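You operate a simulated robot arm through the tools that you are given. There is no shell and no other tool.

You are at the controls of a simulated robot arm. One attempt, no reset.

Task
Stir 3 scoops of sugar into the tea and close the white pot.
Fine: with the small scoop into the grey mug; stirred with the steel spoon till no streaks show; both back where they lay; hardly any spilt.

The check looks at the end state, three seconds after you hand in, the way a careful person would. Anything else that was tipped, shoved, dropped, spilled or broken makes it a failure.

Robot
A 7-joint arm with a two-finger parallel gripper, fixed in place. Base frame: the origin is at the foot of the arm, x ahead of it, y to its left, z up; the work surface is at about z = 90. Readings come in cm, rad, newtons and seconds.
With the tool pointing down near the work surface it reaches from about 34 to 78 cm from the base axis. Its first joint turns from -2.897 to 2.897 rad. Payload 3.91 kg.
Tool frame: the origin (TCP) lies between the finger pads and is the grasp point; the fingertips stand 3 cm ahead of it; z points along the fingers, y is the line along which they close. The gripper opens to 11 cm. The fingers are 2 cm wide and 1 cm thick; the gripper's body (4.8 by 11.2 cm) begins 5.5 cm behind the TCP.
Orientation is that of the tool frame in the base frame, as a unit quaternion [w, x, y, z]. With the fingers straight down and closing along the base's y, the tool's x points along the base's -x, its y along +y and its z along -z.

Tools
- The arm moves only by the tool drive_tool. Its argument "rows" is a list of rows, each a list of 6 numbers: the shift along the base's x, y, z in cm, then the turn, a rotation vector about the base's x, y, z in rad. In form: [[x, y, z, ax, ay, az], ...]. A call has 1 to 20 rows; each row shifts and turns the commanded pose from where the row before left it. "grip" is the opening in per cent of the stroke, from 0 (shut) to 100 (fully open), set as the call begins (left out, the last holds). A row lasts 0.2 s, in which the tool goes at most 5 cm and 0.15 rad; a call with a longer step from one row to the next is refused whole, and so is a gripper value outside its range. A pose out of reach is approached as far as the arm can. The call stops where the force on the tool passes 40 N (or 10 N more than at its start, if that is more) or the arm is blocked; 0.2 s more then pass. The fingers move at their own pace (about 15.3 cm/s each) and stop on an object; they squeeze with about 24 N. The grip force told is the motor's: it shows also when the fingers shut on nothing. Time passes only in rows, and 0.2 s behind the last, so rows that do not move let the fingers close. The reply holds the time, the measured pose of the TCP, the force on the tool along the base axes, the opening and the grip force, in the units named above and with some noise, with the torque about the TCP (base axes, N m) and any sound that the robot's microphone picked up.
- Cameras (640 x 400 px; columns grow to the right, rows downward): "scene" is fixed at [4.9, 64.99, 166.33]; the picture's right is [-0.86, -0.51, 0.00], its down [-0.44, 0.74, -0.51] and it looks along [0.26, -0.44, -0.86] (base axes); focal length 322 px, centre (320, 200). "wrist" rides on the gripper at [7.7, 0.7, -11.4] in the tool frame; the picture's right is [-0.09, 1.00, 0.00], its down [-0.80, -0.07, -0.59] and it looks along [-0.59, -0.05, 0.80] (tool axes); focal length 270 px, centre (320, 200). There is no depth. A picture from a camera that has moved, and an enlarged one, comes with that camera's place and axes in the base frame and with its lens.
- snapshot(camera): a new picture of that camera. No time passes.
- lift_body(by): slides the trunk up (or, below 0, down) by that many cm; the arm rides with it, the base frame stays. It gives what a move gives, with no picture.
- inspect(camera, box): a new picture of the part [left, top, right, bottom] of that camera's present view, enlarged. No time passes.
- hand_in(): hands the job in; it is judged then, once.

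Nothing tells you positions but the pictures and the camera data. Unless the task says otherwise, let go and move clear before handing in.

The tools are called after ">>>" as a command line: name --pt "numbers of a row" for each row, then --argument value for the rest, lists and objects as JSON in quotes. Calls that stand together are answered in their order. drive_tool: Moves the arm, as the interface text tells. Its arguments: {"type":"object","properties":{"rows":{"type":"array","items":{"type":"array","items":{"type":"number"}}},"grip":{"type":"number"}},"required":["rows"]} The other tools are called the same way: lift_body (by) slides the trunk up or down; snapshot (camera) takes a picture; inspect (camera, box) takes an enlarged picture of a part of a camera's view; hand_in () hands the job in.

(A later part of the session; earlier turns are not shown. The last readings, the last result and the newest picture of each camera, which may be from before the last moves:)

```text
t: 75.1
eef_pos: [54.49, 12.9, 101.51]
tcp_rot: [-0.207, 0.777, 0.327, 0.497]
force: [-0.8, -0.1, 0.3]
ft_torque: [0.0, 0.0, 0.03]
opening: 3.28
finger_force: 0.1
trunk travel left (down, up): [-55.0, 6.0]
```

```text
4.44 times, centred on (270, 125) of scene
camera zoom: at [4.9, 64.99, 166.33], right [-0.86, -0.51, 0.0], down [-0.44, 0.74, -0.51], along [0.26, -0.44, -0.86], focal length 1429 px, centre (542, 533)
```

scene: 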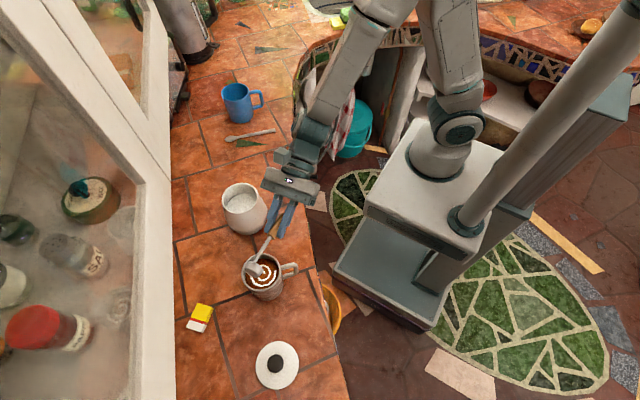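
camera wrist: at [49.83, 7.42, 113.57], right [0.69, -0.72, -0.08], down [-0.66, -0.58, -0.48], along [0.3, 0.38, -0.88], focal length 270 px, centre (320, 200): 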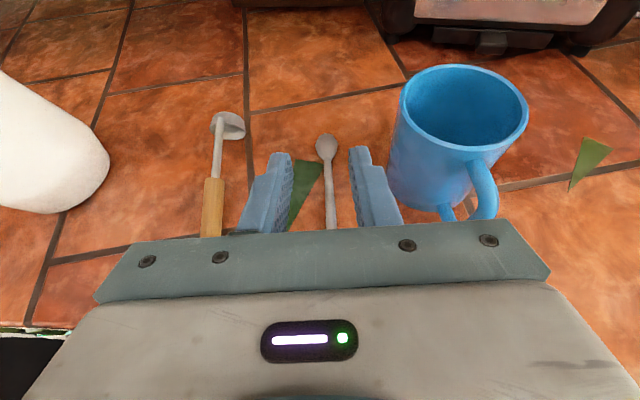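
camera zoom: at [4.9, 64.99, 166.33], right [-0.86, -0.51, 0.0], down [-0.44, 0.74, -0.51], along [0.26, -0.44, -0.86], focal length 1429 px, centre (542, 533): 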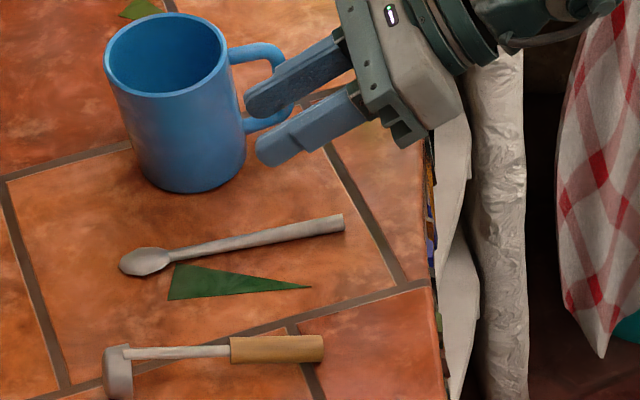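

The spoon is parallel and 2 mm to the right of centre, and the blue mug's handle is well clear. I'll shift and descend to just above the counter.

>>> drive_tool --pt "0.16 -0.15 -2.5 0 0 0" --pt "0 0 -3 0 0 0" --pt "0 0 -2 0 0 0" --pt "0 0 -1.0 0 0 0" --pt "0 0 -0.4 0 0 0" --pt "0 0 0 0 0 0"

>>> drive_tool --pt "0 0 -0.2 0 0 0" --pt "0 0 0 0 0 0"

>>> inspect --camera "wrist" --box '[240, 80, 400, 240]'

>>> inspect --camera "scene" --box '[225, 110, 305, 170]'

```text
t: 76.5
eef_pos: [54.76, 12.9, 92.64]
tcp_rot: [-0.207, 0.777, 0.327, 0.497]
force: [0.4, -0.7, -0.2]
ft_torque: [-0.01, -0.02, 0.02]
opening: 3.3
finger_force: 0.0
trunk travel left (down, up): [-55.0, 6.0]
```

```text
t: 77.1
eef_pos: [54.92, 12.72, 92.5]
tcp_rot: [-0.207, 0.776, 0.327, 0.497]
force: [0.7, -0.3, -0.2]
ft_torque: [0.01, -0.04, 0.01]
opening: 3.31
finger_force: 0.1
trunk travel left (down, up): [-55.0, 6.0]
```

```text
2.50 times, centred on (320, 160) of wrist
camera zoom: at [50.21, 7.3, 104.48], right [0.69, -0.72, -0.08], down [-0.66, -0.58, -0.48], along [0.3, 0.38, -0.88], focal length 676 px, centre (320, 300)
```

zoom: 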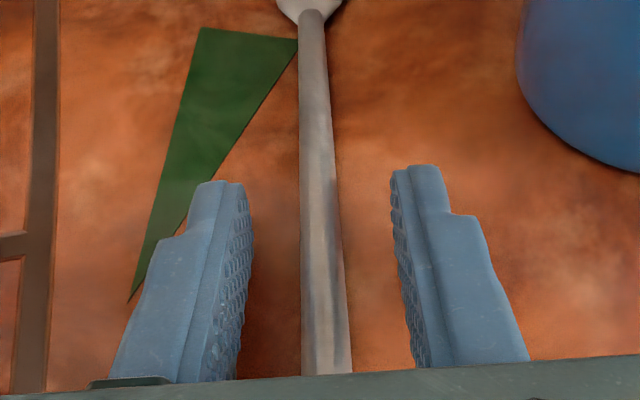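

```text
6.67 times, centred on (265, 140) of scene
camera zoom: at [4.9, 64.99, 166.33], right [-0.86, -0.51, 0.0], down [-0.44, 0.74, -0.51], along [0.26, -0.44, -0.86], focal length 2144 px, centre (687, 600)
```

zoom: 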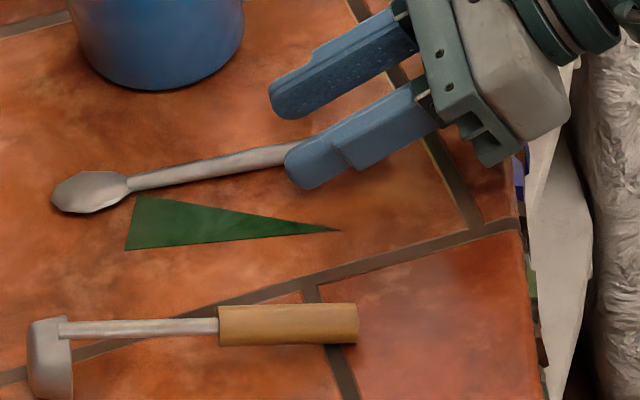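

No contact yet. I'll lower in small steps, feeling for the counter.

>>> drive_tool --pt "0 0 -0.15 0 0 0" --pt "0 0 0 0 0 0"

>>> drive_tool --pt "0 0 -0.12 0 0 0" --pt "0 0 0 0 0 0"

>>> drive_tool --pt "0 0 -0.12 0 0 0" --pt "0 0 0 0 0 0"

```text
t: 77.7
eef_pos: [54.81, 12.78, 92.32]
tcp_rot: [-0.208, 0.776, 0.327, 0.497]
force: [0.2, 0.2, -1.0]
ft_torque: [0.0, 0.01, -0.01]
opening: 3.34
finger_force: 0.0
trunk travel left (down, up): [-55.0, 6.0]
```

```text
t: 78.3
eef_pos: [54.93, 12.82, 92.23]
tcp_rot: [-0.207, 0.777, 0.327, 0.497]
force: [0.1, -0.2, 0.6]
ft_torque: [-0.02, 0.02, 0.0]
opening: 3.32
finger_force: 0.0
trunk travel left (down, up): [-55.0, 6.0]
```

```text
t: 78.9
eef_pos: [54.71, 12.85, 92.16]
tcp_rot: [-0.207, 0.777, 0.327, 0.497]
force: [-1.4, 0.9, 5.7]
ft_torque: [0.15, 0.02, 0.03]
opening: 3.31
finger_force: 0.3
trunk travel left (down, up): [-55.0, 6.0]
```

Contact with the counter is at z≈92.15. I'll back off 0.06 cm and close on the handle.

>>> drive_tool --pt "0 0 0.06 0 0 0" --pt "0 0 0 0 0 0"

>>> drive_tool --grip 0 --pt "0 0 0 0 0 0" --pt "0 0 0 0 0 0" --pt "0 0 0 0 0 0"

>>> inspect --camera "wrist" --box '[240, 60, 400, 240]'

>>> inspect --camera "scene" --box '[225, 110, 305, 170]'

```text
t: 79.5
eef_pos: [54.8, 12.71, 92.17]
tcp_rot: [-0.207, 0.777, 0.327, 0.496]
force: [0.0, 1.1, 1.5]
ft_torque: [0.04, -0.04, 0.0]
opening: 3.3
finger_force: 0.7
trunk travel left (down, up): [-55.0, 6.0]
```

```text
t: 80.3
eef_pos: [54.78, 12.86, 92.19]
tcp_rot: [-0.208, 0.777, 0.328, 0.496]
force: [0.1, -1.2, 0.6]
ft_torque: [-0.02, 0.0, -0.01]
opening: 0.85
finger_force: 23.8
trunk travel left (down, up): [-55.0, 6.0]
```

```text
2.22 times, centred on (320, 150) of wrist
camera zoom: at [50.22, 7.26, 104.14], right [0.69, -0.72, -0.08], down [-0.66, -0.58, -0.48], along [0.3, 0.38, -0.88], focal length 601 px, centre (320, 311)
```

zoom: 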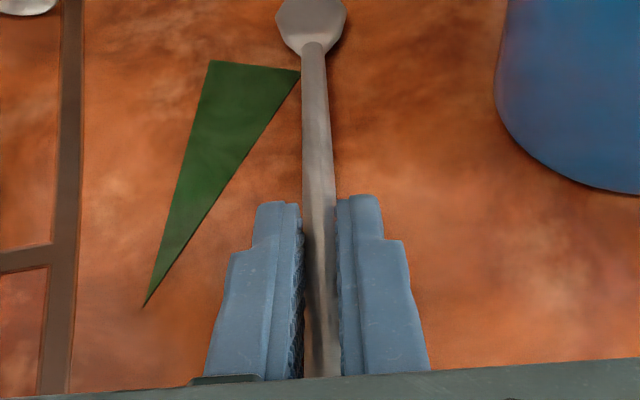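

```text
6.67 times, centred on (265, 140) of scene
camera zoom: at [4.9, 64.99, 166.33], right [-0.86, -0.51, 0.0], down [-0.44, 0.74, -0.51], along [0.26, -0.44, -0.86], focal length 2144 px, centre (687, 600)
```

zoom: 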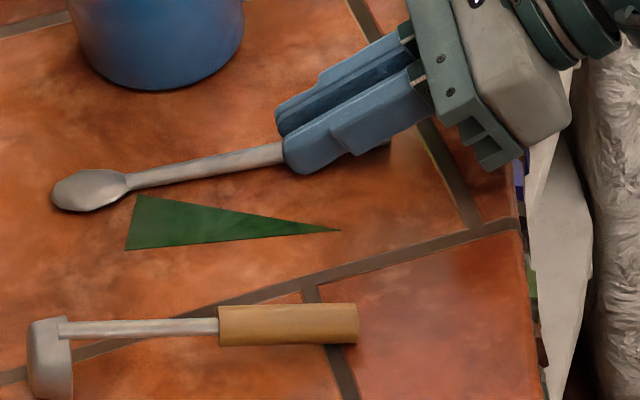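

The spoon is gripped (0.85 cm). I'll lift it and check that it's steady in the fingers.

>>> drive_tool --pt "0 0 0.5 0 0 0" --pt "0 0 1.5 0 0 0" --pt "0 0 2.5 0 0 0" --pt "0 0 3 0 0 0" --pt "0 0 3 0 0 0" --pt "0 0 3 0 0 0" --pt "0 0 2.5 0 0 0" --pt "0 0 0 0 0 0"

>>> inspect --camera "wrist" --box '[240, 60, 400, 240]'

>>> snapshot --camera "scene"

>>> inspect --camera "wrist" --box '[290, 30, 350, 90]'

```text
t: 82.1
eef_pos: [54.77, 12.89, 108.08]
tcp_rot: [-0.207, 0.777, 0.327, 0.496]
force: [0.7, 0.7, 0.4]
ft_torque: [-0.01, 0.03, -0.02]
opening: 0.87
finger_force: 23.9
trunk travel left (down, up): [-55.0, 6.0]
```

```text
2.22 times, centred on (320, 150) of wrist
camera zoom: at [50.14, 7.37, 120.07], right [0.69, -0.72, -0.08], down [-0.66, -0.58, -0.48], along [0.3, 0.38, -0.88], focal length 601 px, centre (320, 311)
```

zoom: 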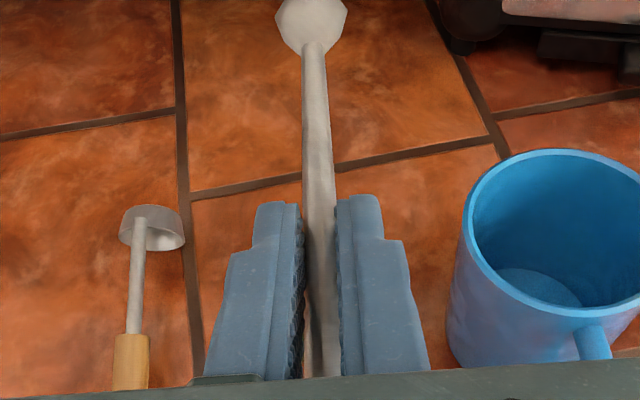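

```text
taken
```

scene: 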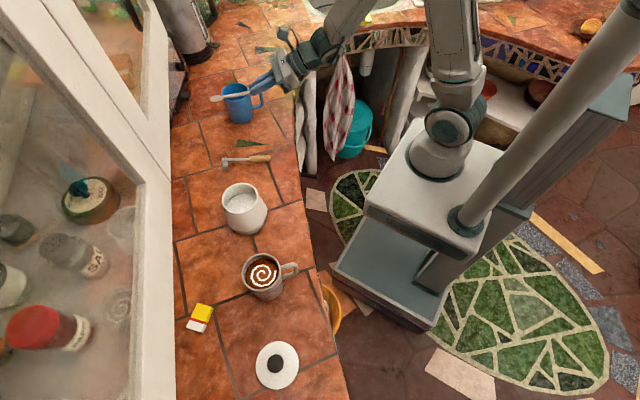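

```text
6.67 times, centred on (320, 60) of wrist
camera zoom: at [50.14, 7.37, 120.07], right [0.69, -0.72, -0.08], down [-0.66, -0.58, -0.48], along [0.3, 0.38, -0.88], focal length 1802 px, centre (320, 1133)
```

zoom: 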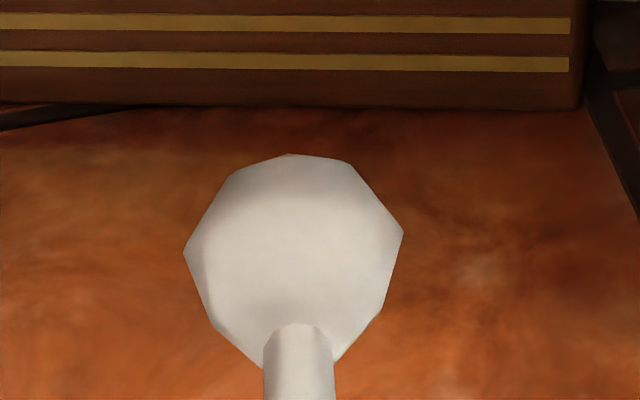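

The spoon is steady. I'll carry it inward and up, turning it to point down in two stages, and yaw to the wall-safe side on the way to the mug.

>>> drive_tool --pt "-2.0 1.6 1.2 0 0 0" --pt "-2.5 2 1.5 0 0 0" --pt "-2.5 2 1.5 0 0 0" --pt "-2.5 2 1.5 0 0 0" --pt "-0.8 1.2 0.5 -0.0962 0.0946 0" --pt "-0.8 1.2 0.5 -0.0962 0.0946 0" --pt "-0.8 1.2 0.5 -0.0962 0.0946 0" --pt "-0.8 1.2 0.5 -0.0962 0.0946 0" --pt "-0.8 1.2 0.5 -0.0962 0.0946 0" --pt "-0.8 1.2 0.5 -0.0962 0.0946 0" --pt "-0.8 1.2 0.5 -0.0962 0.0946 0" --pt "-0.8 1.2 0.5 -0.0962 0.0946 0" --pt "-0.8 1.2 0.5 -0.0962 0.0946 0" --pt "-0.8 1.2 0 -0.0962 0.0946 0" --pt "-0.8 1.2 0 -0.0962 0.0946 0" --pt "0 0 0 0 0 0"

>>> snapshot --camera "wrist"

>>> snapshot --camera "scene"

```text
t: 85.5
eef_pos: [36.79, 33.03, 117.97]
tcp_rot: [0.052, 0.912, 0.382, -0.139]
force: [0.0, 0.1, -0.8]
ft_torque: [0.01, 0.0, 0.01]
opening: 0.86
finger_force: 24.3
out of reach, approached as far as the arm can: row 11
trunk travel left (down, up): [-55.0, 6.0]
```

```text
taken
camera wrist: at [44.83, 40.26, 126.85], right [0.65, -0.76, 0.02], down [-0.46, -0.38, 0.8], along [-0.6, -0.53, -0.6], focal length 270 px, centre (320, 200)
```

wrist: 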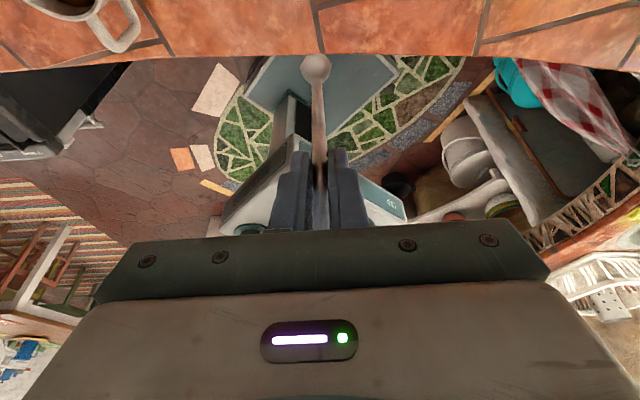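

```text
taken
```

scene: 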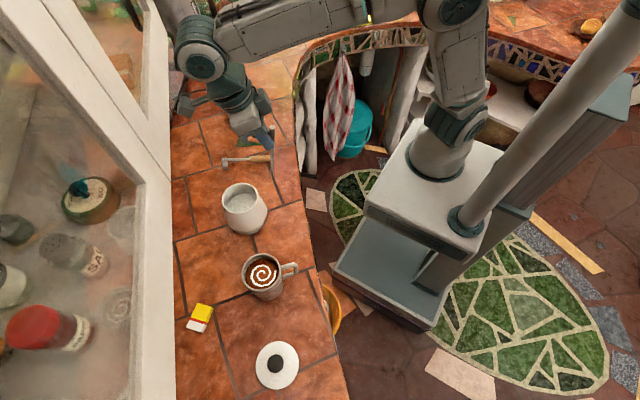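

The pitch is now −17° and the spoon hangs nearly vertical. I'll yaw and move over the mug, tip well above the rims.

>>> drive_tool --pt "-0.5 1.0 0 0 0 0.1388" --pt "-0.85 1.76 0 0 0 0.1388" --pt "-0.9 1.85 0 0 0 0.1388" --pt "-0.9 1.85 0 0 0 0.1388" --pt "-0.9 1.85 0 0 0 0.1388" --pt "-0.9 1.85 0 0 0 0.1388" --pt "-0.9 1.85 0 0 0 0.1388" --pt "-0.9 1.85 0 0 0 0.1388" --pt "-0.9 1.85 0 0 0 0.1388" --pt "-0.9 1.85 0 0 0 0.1388" --pt "-0.85 1.84 0 0 0 0.1388" --pt "0 0 0 0 0 0"

>>> snapshot --camera "wrist"

>>> inspect --camera "scene" --box '[190, 170, 330, 310]'

```text
t: 88.1
eef_pos: [27.33, 52.48, 118.08]
tcp_rot: [0.133, 0.394, 0.907, -0.063]
force: [-0.1, 0.1, -0.6]
ft_torque: [0.01, -0.03, -0.01]
opening: 0.88
finger_force: 24.1
trunk travel left (down, up): [-55.0, 6.0]
```

```text
taken
camera wrist: at [20.59, 60.94, 126.98], right [0.79, 0.62, 0.02], down [0.36, -0.48, 0.8], along [0.5, -0.62, -0.6], focal length 270 px, centre (320, 200)
```

wrist: 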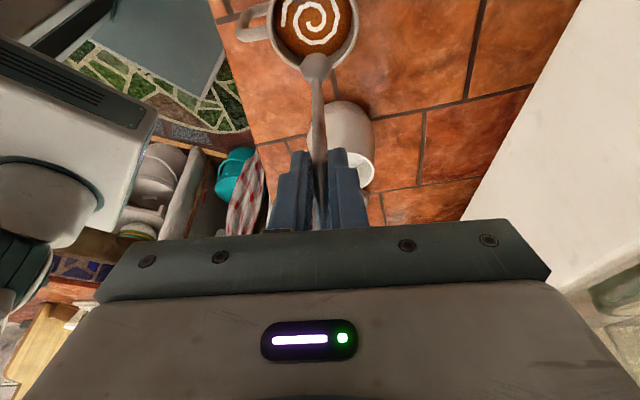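

```text
2.86 times, centred on (260, 240) of scene
camera zoom: at [4.9, 64.99, 166.33], right [-0.86, -0.51, 0.0], down [-0.44, 0.74, -0.51], along [0.26, -0.44, -0.86], focal length 919 px, centre (491, 86)
```

zoom: 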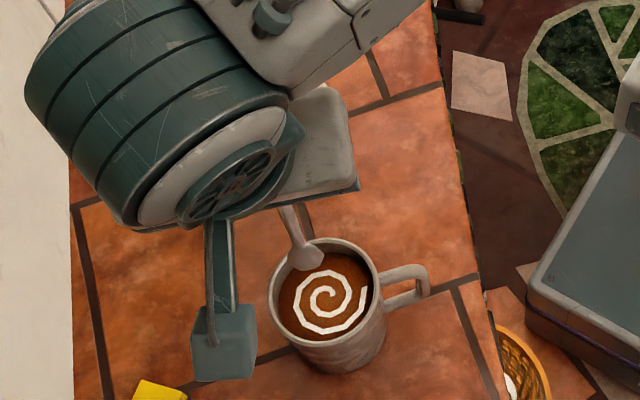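

The spoon tip is above the mug's centre. I'll lower it into the tea in two steps.

>>> drive_tool --pt "0 0 -2 0 0 0" --pt "0 0 -2 0 0 0" --pt "0 0 -1.5 0 0 0" --pt "0 0 0 0 0 0"

>>> snapshot --camera "wrist"

>>> inspect --camera "scene" --box '[220, 225, 310, 310]'

```text
t: 89.1
eef_pos: [27.43, 52.48, 112.57]
tcp_rot: [0.134, 0.395, 0.907, -0.062]
force: [-0.4, 0.9, -0.2]
ft_torque: [0.01, 0.01, -0.04]
opening: 0.87
finger_force: 24.3
trunk travel left (down, up): [-55.0, 6.0]
```

```text
taken
camera wrist: at [20.62, 60.96, 121.37], right [0.79, 0.62, 0.02], down [0.36, -0.48, 0.8], along [0.5, -0.63, -0.6], focal length 270 px, centre (320, 200)
```

wrist: 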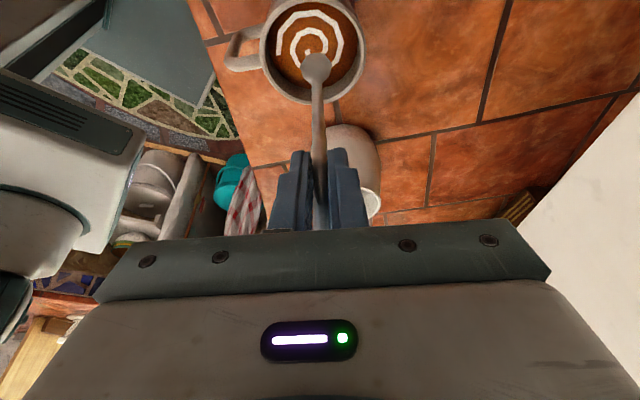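

```text
4.71 times, centred on (265, 268) of scene
camera zoom: at [4.9, 64.99, 166.33], right [-0.86, -0.51, 0.0], down [-0.44, 0.74, -0.51], along [0.26, -0.44, -0.86], focal length 1514 px, centre (579, -118)
```

zoom: 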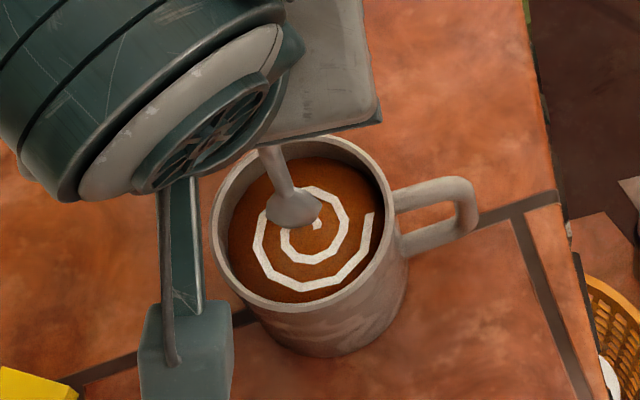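

Well centred at the rim. I'll continue down with an eye on the force.

>>> drive_tool --pt "0 0 -1.5 0 0 0" --pt "0 0 -1.5 0 0 0" --pt "0 0 -1.2 0 0 0" --pt "0 0 -1 0 0 0" --pt "0 0 -0.7 0 0 0" --pt "0 0 0 0 0 0"

>>> snapshot --camera "wrist"

>>> inspect --camera "scene" --box '[220, 225, 310, 310]'

```text
t: 90.5
eef_pos: [27.35, 52.3, 106.58]
tcp_rot: [0.133, 0.395, 0.907, -0.063]
force: [-0.5, -0.5, 1.0]
ft_torque: [-0.02, 0.04, 0.01]
opening: 0.86
finger_force: 23.7
trunk travel left (down, up): [-55.0, 6.0]
```

```text
taken
camera wrist: at [20.63, 60.84, 115.46], right [0.79, 0.62, 0.02], down [0.36, -0.48, 0.8], along [0.5, -0.63, -0.6], focal length 270 px, centre (320, 200)
```

wrist: 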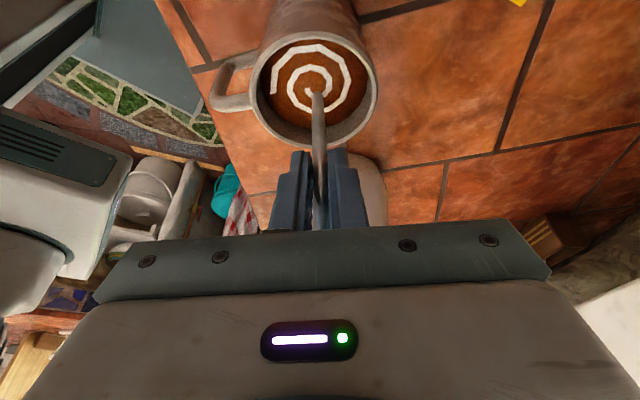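

```text
4.71 times, centred on (265, 268) of scene
camera zoom: at [4.9, 64.99, 166.33], right [-0.86, -0.51, 0.0], down [-0.44, 0.74, -0.51], along [0.26, -0.44, -0.86], focal length 1514 px, centre (579, -118)
```

zoom: 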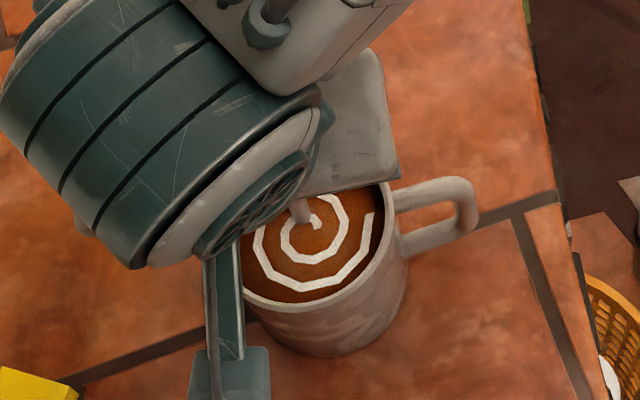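

The spoon is immersed with its tip about 2 cm above the mug floor. I'll stir in circles of 1.4 cm radius.

>>> drive_tool --pt "0.7 0 0 0 0 0" --pt "0.7 0 0 0 0 0" --pt "-0.188 0.7 0 0 0 0" --pt "-0.512 0.512 0 0 0 0" --pt "-0.7 0.188 0 0 0 0" --pt "-0.7 -0.188 0 0 0 0" --pt "-0.512 -0.512 0 0 0 0" --pt "-0.188 -0.7 0 0 0 0" --pt "0.188 -0.7 0 0 0 0" --pt "0.512 -0.512 0 0 0 0" --pt "0.7 -0.188 0 0 0 0" --pt "0.7 0.188 0 0 0 0" --pt "0.512 0.512 0 0 0 0" --pt "0.188 0.7 0 0 0 0"

>>> snapshot --camera "wrist"

>>> inspect --camera "scene" --box '[220, 225, 310, 310]'

```text
t: 93.5
eef_pos: [29.07, 52.33, 106.55]
tcp_rot: [0.133, 0.395, 0.907, -0.063]
force: [0.2, -0.3, 0.6]
ft_torque: [0.02, 0.0, -0.03]
opening: 0.84
finger_force: 24.4
trunk travel left (down, up): [-55.0, 6.0]
```

```text
taken
camera wrist: at [22.19, 60.86, 115.48], right [0.79, 0.62, 0.02], down [0.36, -0.48, 0.8], along [0.5, -0.63, -0.6], focal length 270 px, centre (320, 200)
```

wrist: 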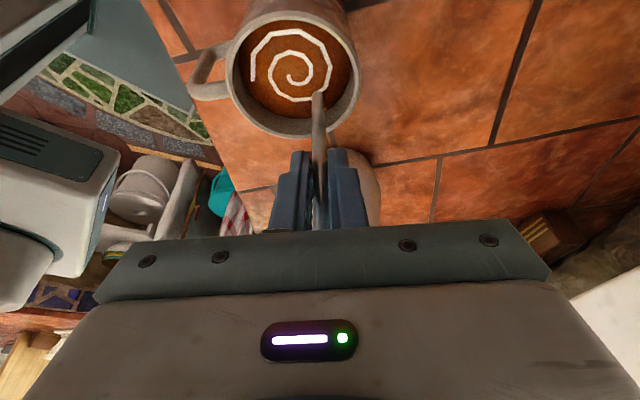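

```text
4.71 times, centred on (265, 268) of scene
camera zoom: at [4.9, 64.99, 166.33], right [-0.86, -0.51, 0.0], down [-0.44, 0.74, -0.51], along [0.26, -0.44, -0.86], focal length 1514 px, centre (579, -118)
```

zoom: 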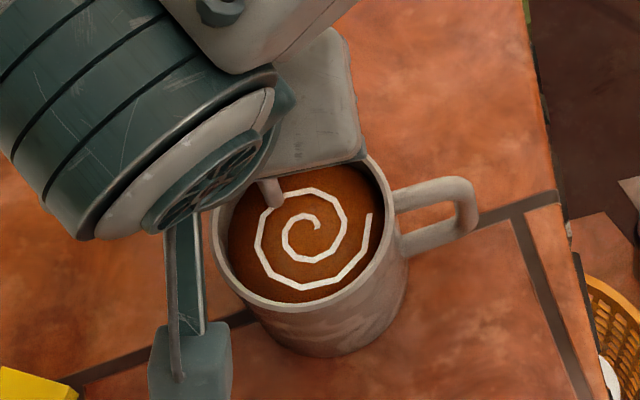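

The swirl lines got thinner, so stirring is working. I'll continue with more circles.

>>> drive_tool --pt "-0.188 0.7 0 0 0 0" --pt "-0.512 0.512 0 0 0 0" --pt "-0.7 0.188 0 0 0 0" --pt "-0.7 -0.188 0 0 0 0" --pt "-0.512 -0.512 0 0 0 0" --pt "-0.188 -0.7 0 0 0 0" --pt "0.188 -0.7 0 0 0 0" --pt "0.512 -0.512 0 0 0 0" --pt "0.7 -0.188 0 0 0 0" --pt "0.7 0.188 0 0 0 0" --pt "0.512 0.512 0 0 0 0" --pt "0.188 0.7 0 0 0 0" --pt "-0.188 0.7 0 0 0 0" --pt "-0.512 0.512 0 0 0 0" --pt "-0.7 0.188 0 0 0 0" --pt "-0.7 -0.188 0 0 0 0" --pt "-0.512 -0.512 0 0 0 0" --pt "-0.188 -0.7 0 0 0 0"

>>> drive_tool --pt "0.188 -0.7 0 0 0 0" --pt "0.512 -0.512 0 0 0 0" --pt "0.7 -0.188 0 0 0 0" --pt "0.7 0.188 0 0 0 0" --pt "0.512 0.512 0 0 0 0" --pt "0.188 0.7 0 0 0 0" --pt "-0.188 0.7 0 0 0 0" --pt "-0.512 0.512 0 0 0 0" --pt "-0.7 0.188 0 0 0 0" --pt "-0.7 -0.188 0 0 0 0" --pt "-0.512 -0.512 0 0 0 0" --pt "-0.188 -0.7 0 0 0 0" --pt "0.188 -0.7 0 0 0 0" --pt "0.512 -0.512 0 0 0 0" --pt "0.7 -0.188 0 0 0 0" --pt "0.7 0.188 0 0 0 0" --pt "0.512 0.512 0 0 0 0" --pt "0.188 0.7 0 0 0 0"

>>> snapshot --camera "wrist"

>>> inspect --camera "scene" --box '[220, 225, 310, 310]'

```text
t: 97.3
eef_pos: [26.16, 52.43, 106.71]
tcp_rot: [0.133, 0.396, 0.907, -0.063]
force: [0.0, 0.4, 0.2]
ft_torque: [-0.01, 0.0, 0.0]
opening: 0.88
finger_force: 23.7
trunk travel left (down, up): [-55.0, 6.0]
```

```text
t: 101.1
eef_pos: [28.88, 52.53, 106.7]
tcp_rot: [0.133, 0.395, 0.907, -0.063]
force: [0.6, -0.1, -0.1]
ft_torque: [0.0, -0.04, 0.02]
opening: 0.85
finger_force: 23.6
trunk travel left (down, up): [-55.0, 6.0]
```

```text
taken
camera wrist: at [22.08, 60.83, 115.53], right [0.79, 0.62, 0.02], down [0.36, -0.48, 0.8], along [0.5, -0.63, -0.6], focal length 270 px, centre (320, 200)
```

wrist: 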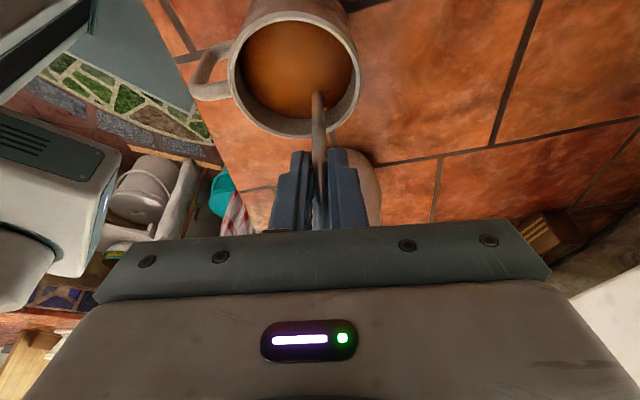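

```text
4.71 times, centred on (265, 268) of scene
camera zoom: at [4.9, 64.99, 166.33], right [-0.86, -0.51, 0.0], down [-0.44, 0.74, -0.51], along [0.26, -0.44, -0.86], focal length 1514 px, centre (579, -118)
```

zoom: 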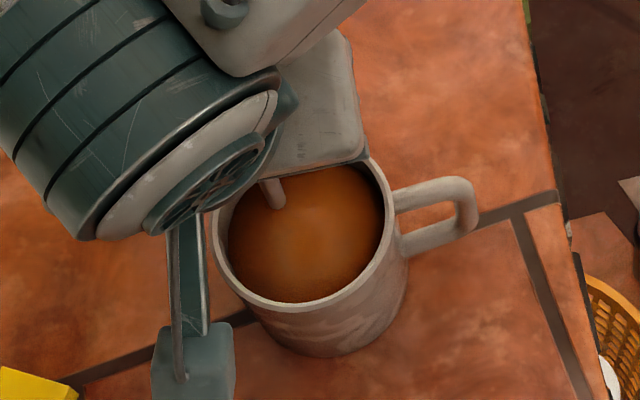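

The streaks are gone and the tea is an even colour. I'll do one more circle for safety, return to centre, lift slowly and let the spoon drain over the mug.

>>> drive_tool --pt "-0.188 0.7 0 0 0 0" --pt "-0.512 0.512 0 0 0 0" --pt "-0.7 0.188 0 0 0 0" --pt "-0.7 -0.188 0 0 0 0" --pt "-0.512 -0.512 0 0 0 0" --pt "-0.188 -0.7 0 0 0 0" --pt "0.188 -0.7 0 0 0 0" --pt "0.512 -0.512 0 0 0 0" --pt "0.7 -0.188 0 0 0 0" --pt "0.7 0.188 0 0 0 0" --pt "0.512 0.512 0 0 0 0" --pt "0.188 0.7 0 0 0 0" --pt "-0.5 0 0 0 0 0" --pt "-0.5 0 0 0 0 0" --pt "-0.6 0 0 0 0 0" --pt "0 0 0 0 0 0"

>>> drive_tool --pt "0 0 0.4 0 0 0" --pt "0 0 0.6 0 0 0" --pt "0 0 0.8 0 0 0" --pt "0 0 0.8 0 0 0" --pt "0 0 0.8 0 0 0" --pt "0 0 0.8 0 0 0" --pt "0 0 0.8 0 0 0" --pt "0 0 0.8 0 0 0" --pt "0 0 0.6 0 0 0" --pt "0 0 0 0 0 0" --pt "0 0 0 0 0 0" --pt "0 0 0 0 0 0" --pt "0 0 0 0 0 0" --pt "0 0 0 0 0 0" --pt "0 0 0 0 0 0" --pt "0 0 0 0 0 0"

>>> snapshot --camera "wrist"

>>> inspect --camera "scene" --box '[220, 225, 310, 310]'

```text
t: 104.5
eef_pos: [27.21, 52.4, 106.57]
tcp_rot: [0.133, 0.395, 0.907, -0.062]
force: [0.3, -0.8, -0.3]
ft_torque: [-0.01, 0.01, -0.03]
opening: 0.86
finger_force: 23.7
trunk travel left (down, up): [-55.0, 6.0]
```

```text
t: 107.9
eef_pos: [27.15, 52.35, 113.07]
tcp_rot: [0.133, 0.395, 0.907, -0.063]
force: [0.0, -0.3, 0.4]
ft_torque: [0.03, -0.01, 0.01]
opening: 0.86
finger_force: 23.7
trunk travel left (down, up): [-55.0, 6.0]
```

```text
taken
camera wrist: at [20.44, 60.88, 121.94], right [0.79, 0.62, 0.02], down [0.36, -0.48, 0.8], along [0.5, -0.63, -0.6], focal length 270 px, centre (320, 200)
```

wrist: 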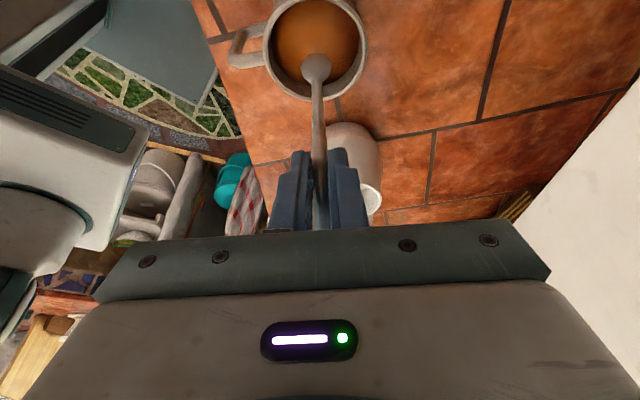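

```text
4.71 times, centred on (265, 268) of scene
camera zoom: at [4.9, 64.99, 166.33], right [-0.86, -0.51, 0.0], down [-0.44, 0.74, -0.51], along [0.26, -0.44, -0.86], focal length 1514 px, centre (579, -118)
```

zoom: 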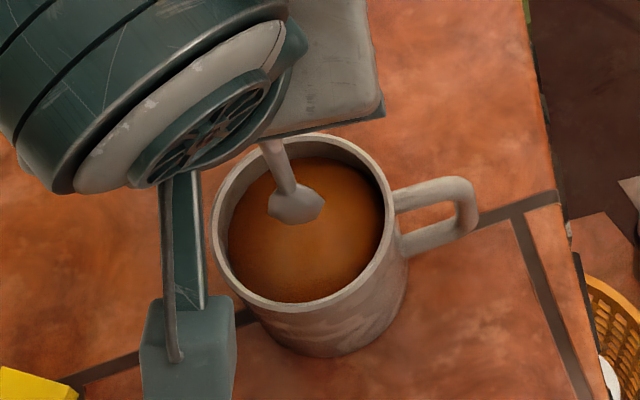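

The spoon is clean and the tea is even. I'll raise it and retrace the path back, first yawing away from the mug.

>>> drive_tool --pt "0 0 1 0 0 0" --pt "0 0 2 0 0 0" --pt "0 0 2 0 0 0" --pt "0.5 -1.0 0 0 0 -0.1388" --pt "0.85 -1.76 0 0 0 -0.1388" --pt "0.9 -1.85 0 0 0 -0.1388" --pt "0.9 -1.85 0 0 0 -0.1388" --pt "0.9 -1.85 0 0 0 -0.1388" --pt "0.9 -1.85 0 0 0 -0.1388" --pt "0.9 -1.85 0 0 0 -0.1388" --pt "0.9 -1.85 0 0 0 -0.1388" --pt "0.9 -1.85 0 0 0 -0.1388" --pt "0.9 -1.85 0 0 0 -0.1388" --pt "0.85 -1.84 0 0 0 -0.1388" --pt "0 0 0 0 0 0"

>>> inspect --camera "scene" --box '[180, 170, 340, 310]'

```text
t: 111.1
eef_pos: [36.85, 33.01, 118.06]
tcp_rot: [0.052, 0.913, 0.382, -0.137]
force: [0.7, 0.8, -0.4]
ft_torque: [-0.01, -0.01, -0.01]
opening: 0.86
finger_force: 24.2
trunk travel left (down, up): [-55.0, 6.0]
```

```text
2.86 times, centred on (260, 240) of scene
camera zoom: at [4.9, 64.99, 166.33], right [-0.86, -0.51, 0.0], down [-0.44, 0.74, -0.51], along [0.26, -0.44, -0.86], focal length 919 px, centre (491, 86)
```

zoom: 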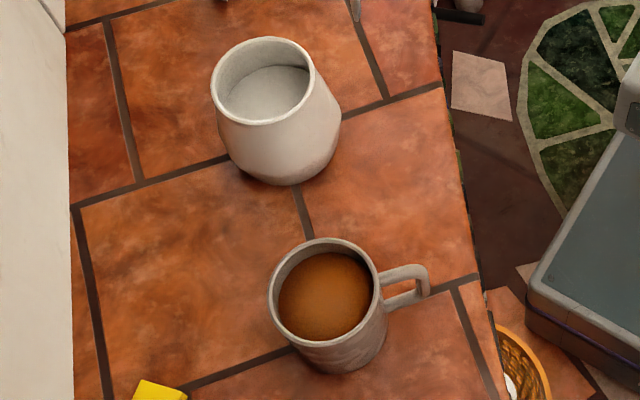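

The mug and tea look perfect. I'll pitch the spoon back to horizontal and go above its original place.

>>> drive_tool --pt "0.85 -1.25 -0.2 0.1011 -0.101 0" --pt "0.85 -1.25 -0.2 0.1011 -0.101 0" --pt "0.85 -1.25 -0.4 0.1011 -0.101 0" --pt "0.85 -1.25 -0.4 0.1011 -0.101 0" --pt "0.85 -1.25 -0.4 0.1011 -0.101 0" --pt "0.85 -1.25 -0.4 0.1011 -0.101 0" --pt "0.85 -1.25 -0.5 0.1011 -0.101 0" --pt "0.85 -1.25 -0.5 0.1011 -0.101 0" --pt "0.85 -1.25 -0.5 0.1011 -0.101 0" --pt "0.85 -1.25 -0.5 0.1011 -0.101 0" --pt "2.35 -1.93 -1.5 0 0 0" --pt "2.35 -1.93 -1.5 0 0 0" --pt "2.35 -1.93 -1.5 0 0 0" --pt "2.35 -1.9 -1.5 0 0 0" --pt "0 0 0 0 0 0"

>>> inspect --camera "wrist" --box '[290, 30, 350, 90]'

>>> inspect --camera "scene" --box '[190, 60, 330, 170]'

```text
t: 114.3
eef_pos: [54.59, 12.76, 108.1]
tcp_rot: [-0.206, 0.777, 0.328, 0.497]
force: [1.1, -0.1, -0.3]
ft_torque: [0.0, 0.0, 0.01]
opening: 0.88
finger_force: 23.3
trunk travel left (down, up): [-55.0, 6.0]
```

```text
6.67 times, centred on (320, 60) of wrist
camera zoom: at [49.98, 7.39, 120.09], right [0.69, -0.72, -0.07], down [-0.66, -0.58, -0.47], along [0.3, 0.37, -0.88], focal length 1802 px, centre (320, 1133)
```

zoom: 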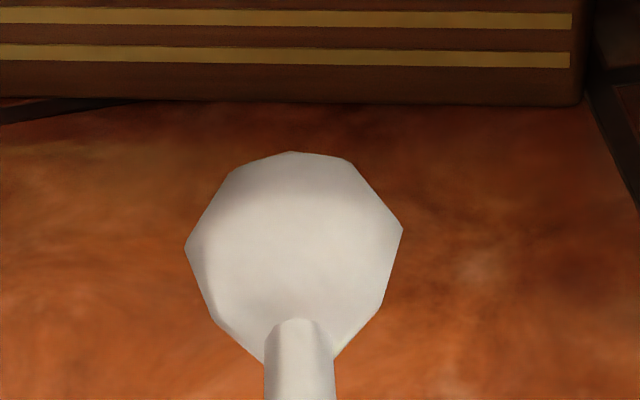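

```text
3.64 times, centred on (260, 115) of scene
camera zoom: at [4.9, 64.99, 166.33], right [-0.86, -0.51, 0.0], down [-0.44, 0.74, -0.51], along [0.26, -0.44, -0.86], focal length 1170 px, centre (538, 509)
```

zoom: 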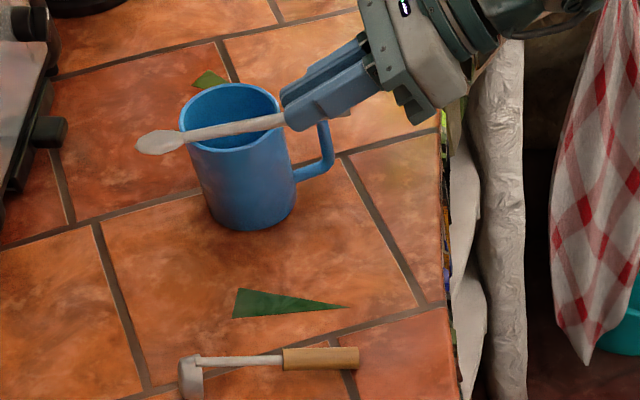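

The spoon hasn't shifted in the grip. I'll lower it to just above its place and compare with the pick-up picture.

>>> drive_tool --pt "0.1 0.05 -3 0 0 0" --pt "0 0 -4 0 0 0" --pt "0 0 -4 0 0 0" --pt "0 0 -2.5 0 0 0" --pt "0 0 -1.3 0 0 0" --pt "0 0 -0.7 0 0 0" --pt "0 0 0 0 0 0"

>>> inspect --camera "scene" --box '[225, 110, 305, 170]'

>>> inspect --camera "wrist" --box '[240, 60, 400, 240]'

```text
t: 115.9
eef_pos: [54.79, 12.91, 92.47]
tcp_rot: [-0.206, 0.777, 0.328, 0.496]
force: [-0.2, -0.6, 0.3]
ft_torque: [-0.01, -0.03, -0.01]
opening: 0.84
finger_force: 24.1
trunk travel left (down, up): [-55.0, 6.0]
```

```text
6.67 times, centred on (265, 140) of scene
camera zoom: at [4.9, 64.99, 166.33], right [-0.86, -0.51, 0.0], down [-0.44, 0.74, -0.51], along [0.26, -0.44, -0.86], focal length 2144 px, centre (687, 600)
```

zoom: 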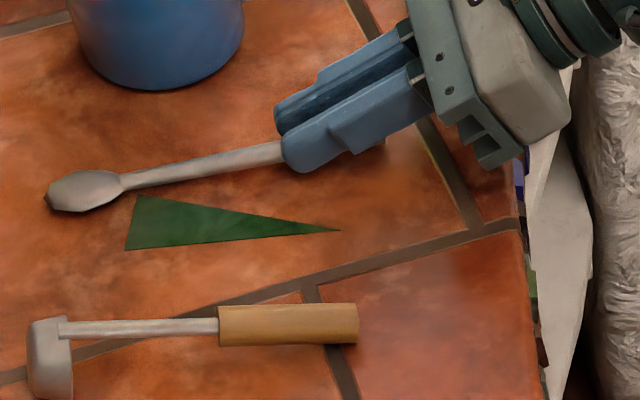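

```text
2.22 times, centred on (320, 150) of wrist
camera zoom: at [50.12, 7.44, 104.44], right [0.69, -0.72, -0.07], down [-0.66, -0.58, -0.47], along [0.3, 0.37, -0.88], focal length 601 px, centre (320, 311)
```

zoom: 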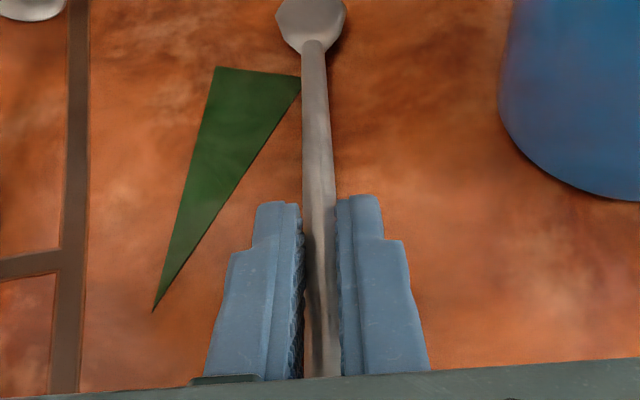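

It's 3 mm too far along; I'll correct, lower to contact, and release.

>>> drive_tool --pt "-0.18 -0.18 0 0 0 0" --pt "0 0 -0.2 0 0 0" --pt "0 0 -0.08 0 0 0" --pt "0 0 0 0 0 0"

>>> inspect --camera "scene" --box '[225, 110, 305, 170]'

```text
t: 116.9
eef_pos: [54.67, 12.82, 92.3]
tcp_rot: [-0.207, 0.777, 0.329, 0.496]
force: [0.0, 0.6, 0.9]
ft_torque: [-0.01, -0.04, 0.02]
opening: 0.85
finger_force: 24.1
trunk travel left (down, up): [-55.0, 6.0]
```

```text
6.67 times, centred on (265, 140) of scene
camera zoom: at [4.9, 64.99, 166.33], right [-0.86, -0.51, 0.0], down [-0.44, 0.74, -0.51], along [0.26, -0.44, -0.86], focal length 2144 px, centre (687, 600)
```

zoom: 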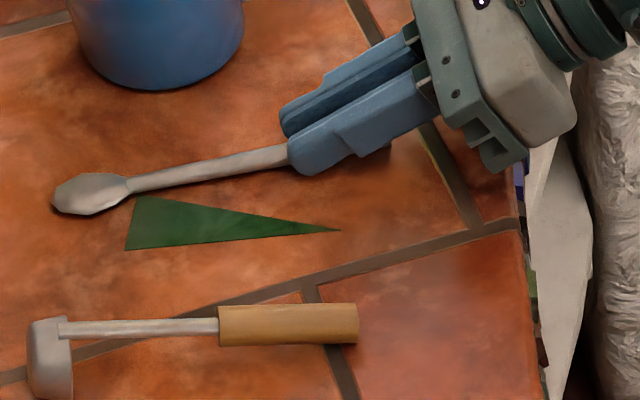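

That matches the original picture. I'll open gently and withdraw upward.

>>> drive_tool --pt "0 0 -0.06 0 0 0" --pt "0 0 0 0 0 0"

>>> drive_tool --grip 15 --pt "0 0 0 0 0 0" --pt "0 0 0 0 0 0"

>>> drive_tool --grip 30 --pt "0 0 0 0 0 0" --pt "0 0 0.3 0 0 0" --pt "0 0 1 0 0 0" --pt "0 0 2 0 0 0" --pt "0 0 3.5 0 0 0" --pt "0 0 4 0 0 0" --pt "0 0 4 0 0 0" --pt "0 0 0 0 0 0"

>>> inspect --camera "scene" --box '[225, 110, 305, 170]'

>>> snapshot --camera "wrist"

```text
t: 117.5
eef_pos: [54.4, 12.73, 92.22]
tcp_rot: [-0.205, 0.777, 0.328, 0.496]
force: [0.2, 0.4, 1.3]
ft_torque: [0.14, -0.17, -0.04]
opening: 0.84
finger_force: 24.3
trunk travel left (down, up): [-55.0, 6.0]
```

```text
t: 118.1
eef_pos: [54.53, 12.74, 92.17]
tcp_rot: [-0.205, 0.777, 0.327, 0.496]
force: [-0.3, -1.0, 0.2]
ft_torque: [-0.04, -0.01, 0.01]
opening: 1.66
finger_force: 0.1
trunk travel left (down, up): [-55.0, 6.0]
```

```text
t: 119.9
eef_pos: [54.38, 12.92, 107.07]
tcp_rot: [-0.204, 0.778, 0.327, 0.496]
force: [0.2, 0.3, 0.0]
ft_torque: [0.0, 0.02, -0.02]
opening: 3.29
finger_force: 0.1
trunk travel left (down, up): [-55.0, 6.0]
```

```text
6.67 times, centred on (265, 140) of scene
camera zoom: at [4.9, 64.99, 166.33], right [-0.86, -0.51, 0.0], down [-0.44, 0.74, -0.51], along [0.26, -0.44, -0.86], focal length 2144 px, centre (687, 600)
```

zoom: 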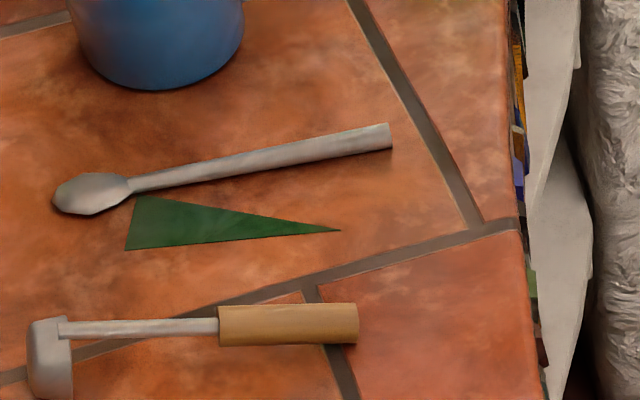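

```text
taken
camera wrist: at [49.71, 7.45, 118.99], right [0.68, -0.72, -0.07], down [-0.66, -0.58, -0.47], along [0.3, 0.37, -0.88], focal length 270 px, centre (320, 200)
```

wrist: 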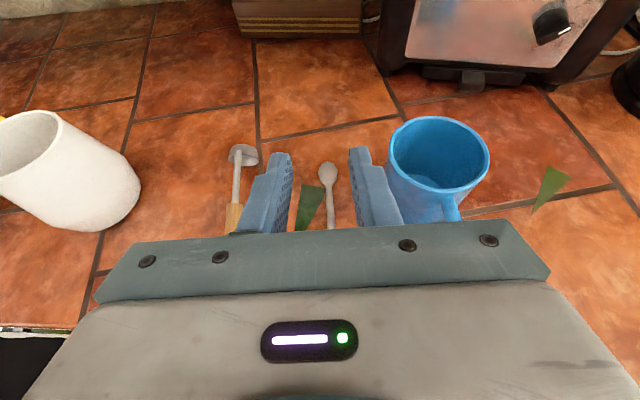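

Both the spoon and the scoop are back where they lay. Next is the lid near (14.8, 65.5), with a black knob about 3.4 cm wide centred near z=94. I'll retreat, level the tool to point down, and go there.

>>> drive_tool --grip 60 --pt "-2.0 1.6 1.2 0 0 0" --pt "-2.5 2 1.5 0 0 0" --pt "-2.5 2 1.5 0 0 0" --pt "-2.5 2 1.5 0 0 0" --pt "-0.9 1.3 0.5 -0.1011 0.0994 0" --pt "-0.9 1.3 0.5 -0.1011 0.0994 0" --pt "-0.9 1.3 0.5 -0.1011 0.0994 0" --pt "-0.9 1.3 0.5 -0.1011 0.0994 0" --pt "-0.9 1.3 0.5 -0.1011 0.0994 0" --pt "-0.9 1.3 0.5 -0.1011 0.0994 0" --pt "-0.9 1.3 0.5 -0.1011 0.0994 0" --pt "-0.9 1.3 0 -0.1011 0.0994 0" --pt "0 0 0 0 0 0"

>>> snapshot --camera "scene"

```text
t: 122.7
eef_pos: [38.02, 30.59, 116.04]
tcp_rot: [0.0, 0.922, 0.388, -0.001]
force: [0.7, -0.5, -0.6]
ft_torque: [0.05, 0.07, 0.03]
opening: 6.58
finger_force: 0.0
trunk travel left (down, up): [-55.0, 6.0]
```

```text
taken
```

scene: 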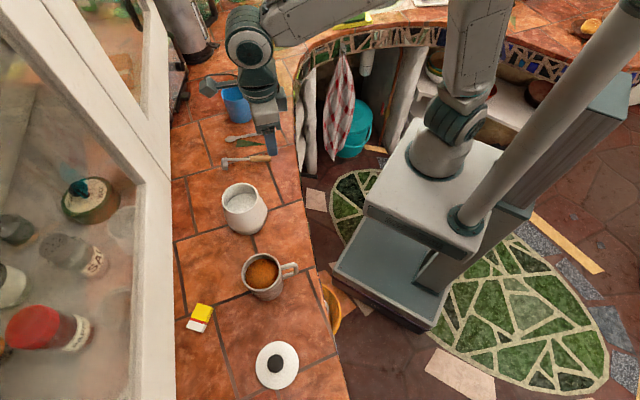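

Tool is level. I'll yaw 87° and travel high above the counter to hover over the lid.

>>> drive_tool --pt "-0.6 0.9 0 0 0 0.1" --pt "-1.6 2.4 0 0 0 0.13" --pt "-1.75 2.65 0 0 0 0.13" --pt "-1.75 2.65 0 0 0 0.13" --pt "-1.75 2.65 0 0 0 0.13" --pt "-1.75 2.65 0 0 0 0.13" --pt "-1.75 2.65 0 0 0 0.13" --pt "-1.75 2.65 0 0 0 0.13" --pt "-1.75 2.65 0 0 0 0.13" --pt "-1.75 2.65 0 0 0 0.13" --pt "-1.75 2.65 0 0 0 0.13" --pt "-1.75 2.65 -1 0 0 0.13" --pt "-1.75 2.65 -1.5 0 0 0" --pt "-1.5 2.25 -2 0 0 0" --pt "-0.6 0.9 -1.5 0 0 0" --pt "0 0 0 0 0 0"

>>> snapshot --camera "wrist"

>>> snapshot --camera "scene"

```text
t: 126.1
eef_pos: [14.18, 66.49, 110.02]
tcp_rot: [0.001, 0.394, 0.919, 0.001]
force: [-0.2, 0.1, 1.2]
ft_torque: [0.0, 0.03, -0.01]
opening: 6.61
finger_force: 0.0
trunk travel left (down, up): [-55.0, 6.0]
```

```text
taken
camera wrist: at [9.28, 72.55, 121.69], right [0.78, 0.62, 0.0], down [0.5, -0.63, 0.6], along [0.37, -0.47, -0.8], focal length 270 px, centre (320, 200)
```

wrist: 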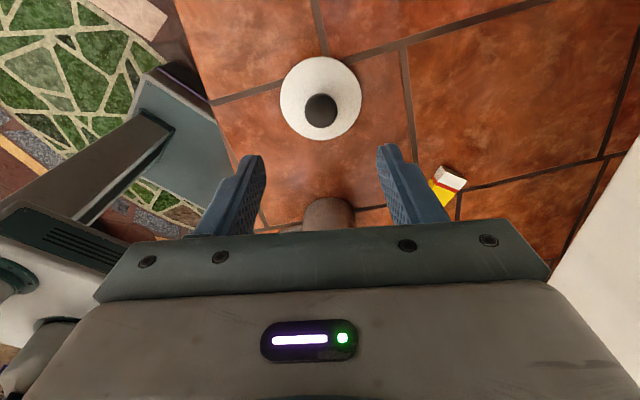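

```text
taken
```

scene: 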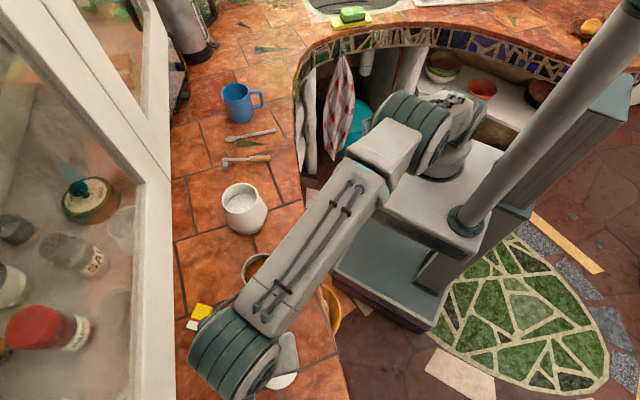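

The lid's centre comes out at (14.9, 65.5) from this view too. I'll centre and descend around the knob in stages.

>>> drive_tool --pt "0.36 -0.5 -2 0 0 0" --pt "0.36 -0.5 -3 0 0 0" --pt "0 0 -3.5 0 0 0" --pt "0 0 -2 0 0 0" --pt "0 0 -1 0 0 0" --pt "0 0 0 0 0 0"

>>> snapshot --camera "wrist"

```text
t: 127.5
eef_pos: [14.93, 65.15, 98.79]
tcp_rot: [0.0, 0.395, 0.919, 0.001]
force: [-0.3, 0.8, -0.9]
ft_torque: [0.0, -0.04, -0.01]
opening: 6.61
finger_force: 0.0
trunk travel left (down, up): [-55.0, 6.0]
```

```text
taken
camera wrist: at [10.0, 71.47, 110.32], right [0.78, 0.62, 0.0], down [0.5, -0.63, 0.6], along [0.37, -0.47, -0.8], focal length 270 px, centre (320, 200)
```

wrist: 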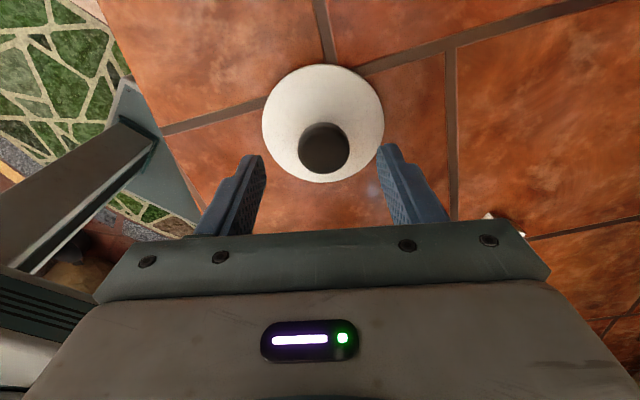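

The fingers straddle the knob; I'll shift 0.4 cm to centre on it, descend to z≈95.2 and close.

>>> drive_tool --pt "-0.05 0.4 -1 0 0 0" --pt "0 0 -1 0 0 0" --pt "0 0 -0.9 0 0 0" --pt "0 0 -0.6 0 0 0" --pt "0 0 0 0 0 0"

>>> snapshot --camera "wrist"

```text
t: 128.7
eef_pos: [15.0, 65.67, 95.25]
tcp_rot: [0.0, 0.394, 0.919, 0.0]
force: [-0.1, -0.8, 0.2]
ft_torque: [-0.02, 0.04, 0.0]
opening: 6.6
finger_force: 0.1
trunk travel left (down, up): [-55.0, 6.0]
```

```text
taken
camera wrist: at [10.03, 71.76, 106.81], right [0.78, 0.62, 0.0], down [0.5, -0.63, 0.6], along [0.37, -0.47, -0.8], focal length 270 px, centre (320, 200)
```

wrist: 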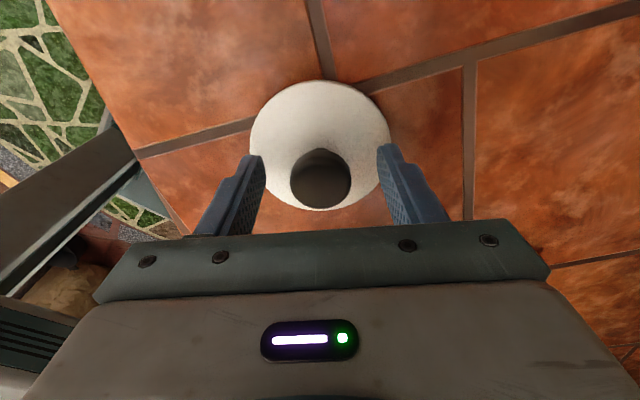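

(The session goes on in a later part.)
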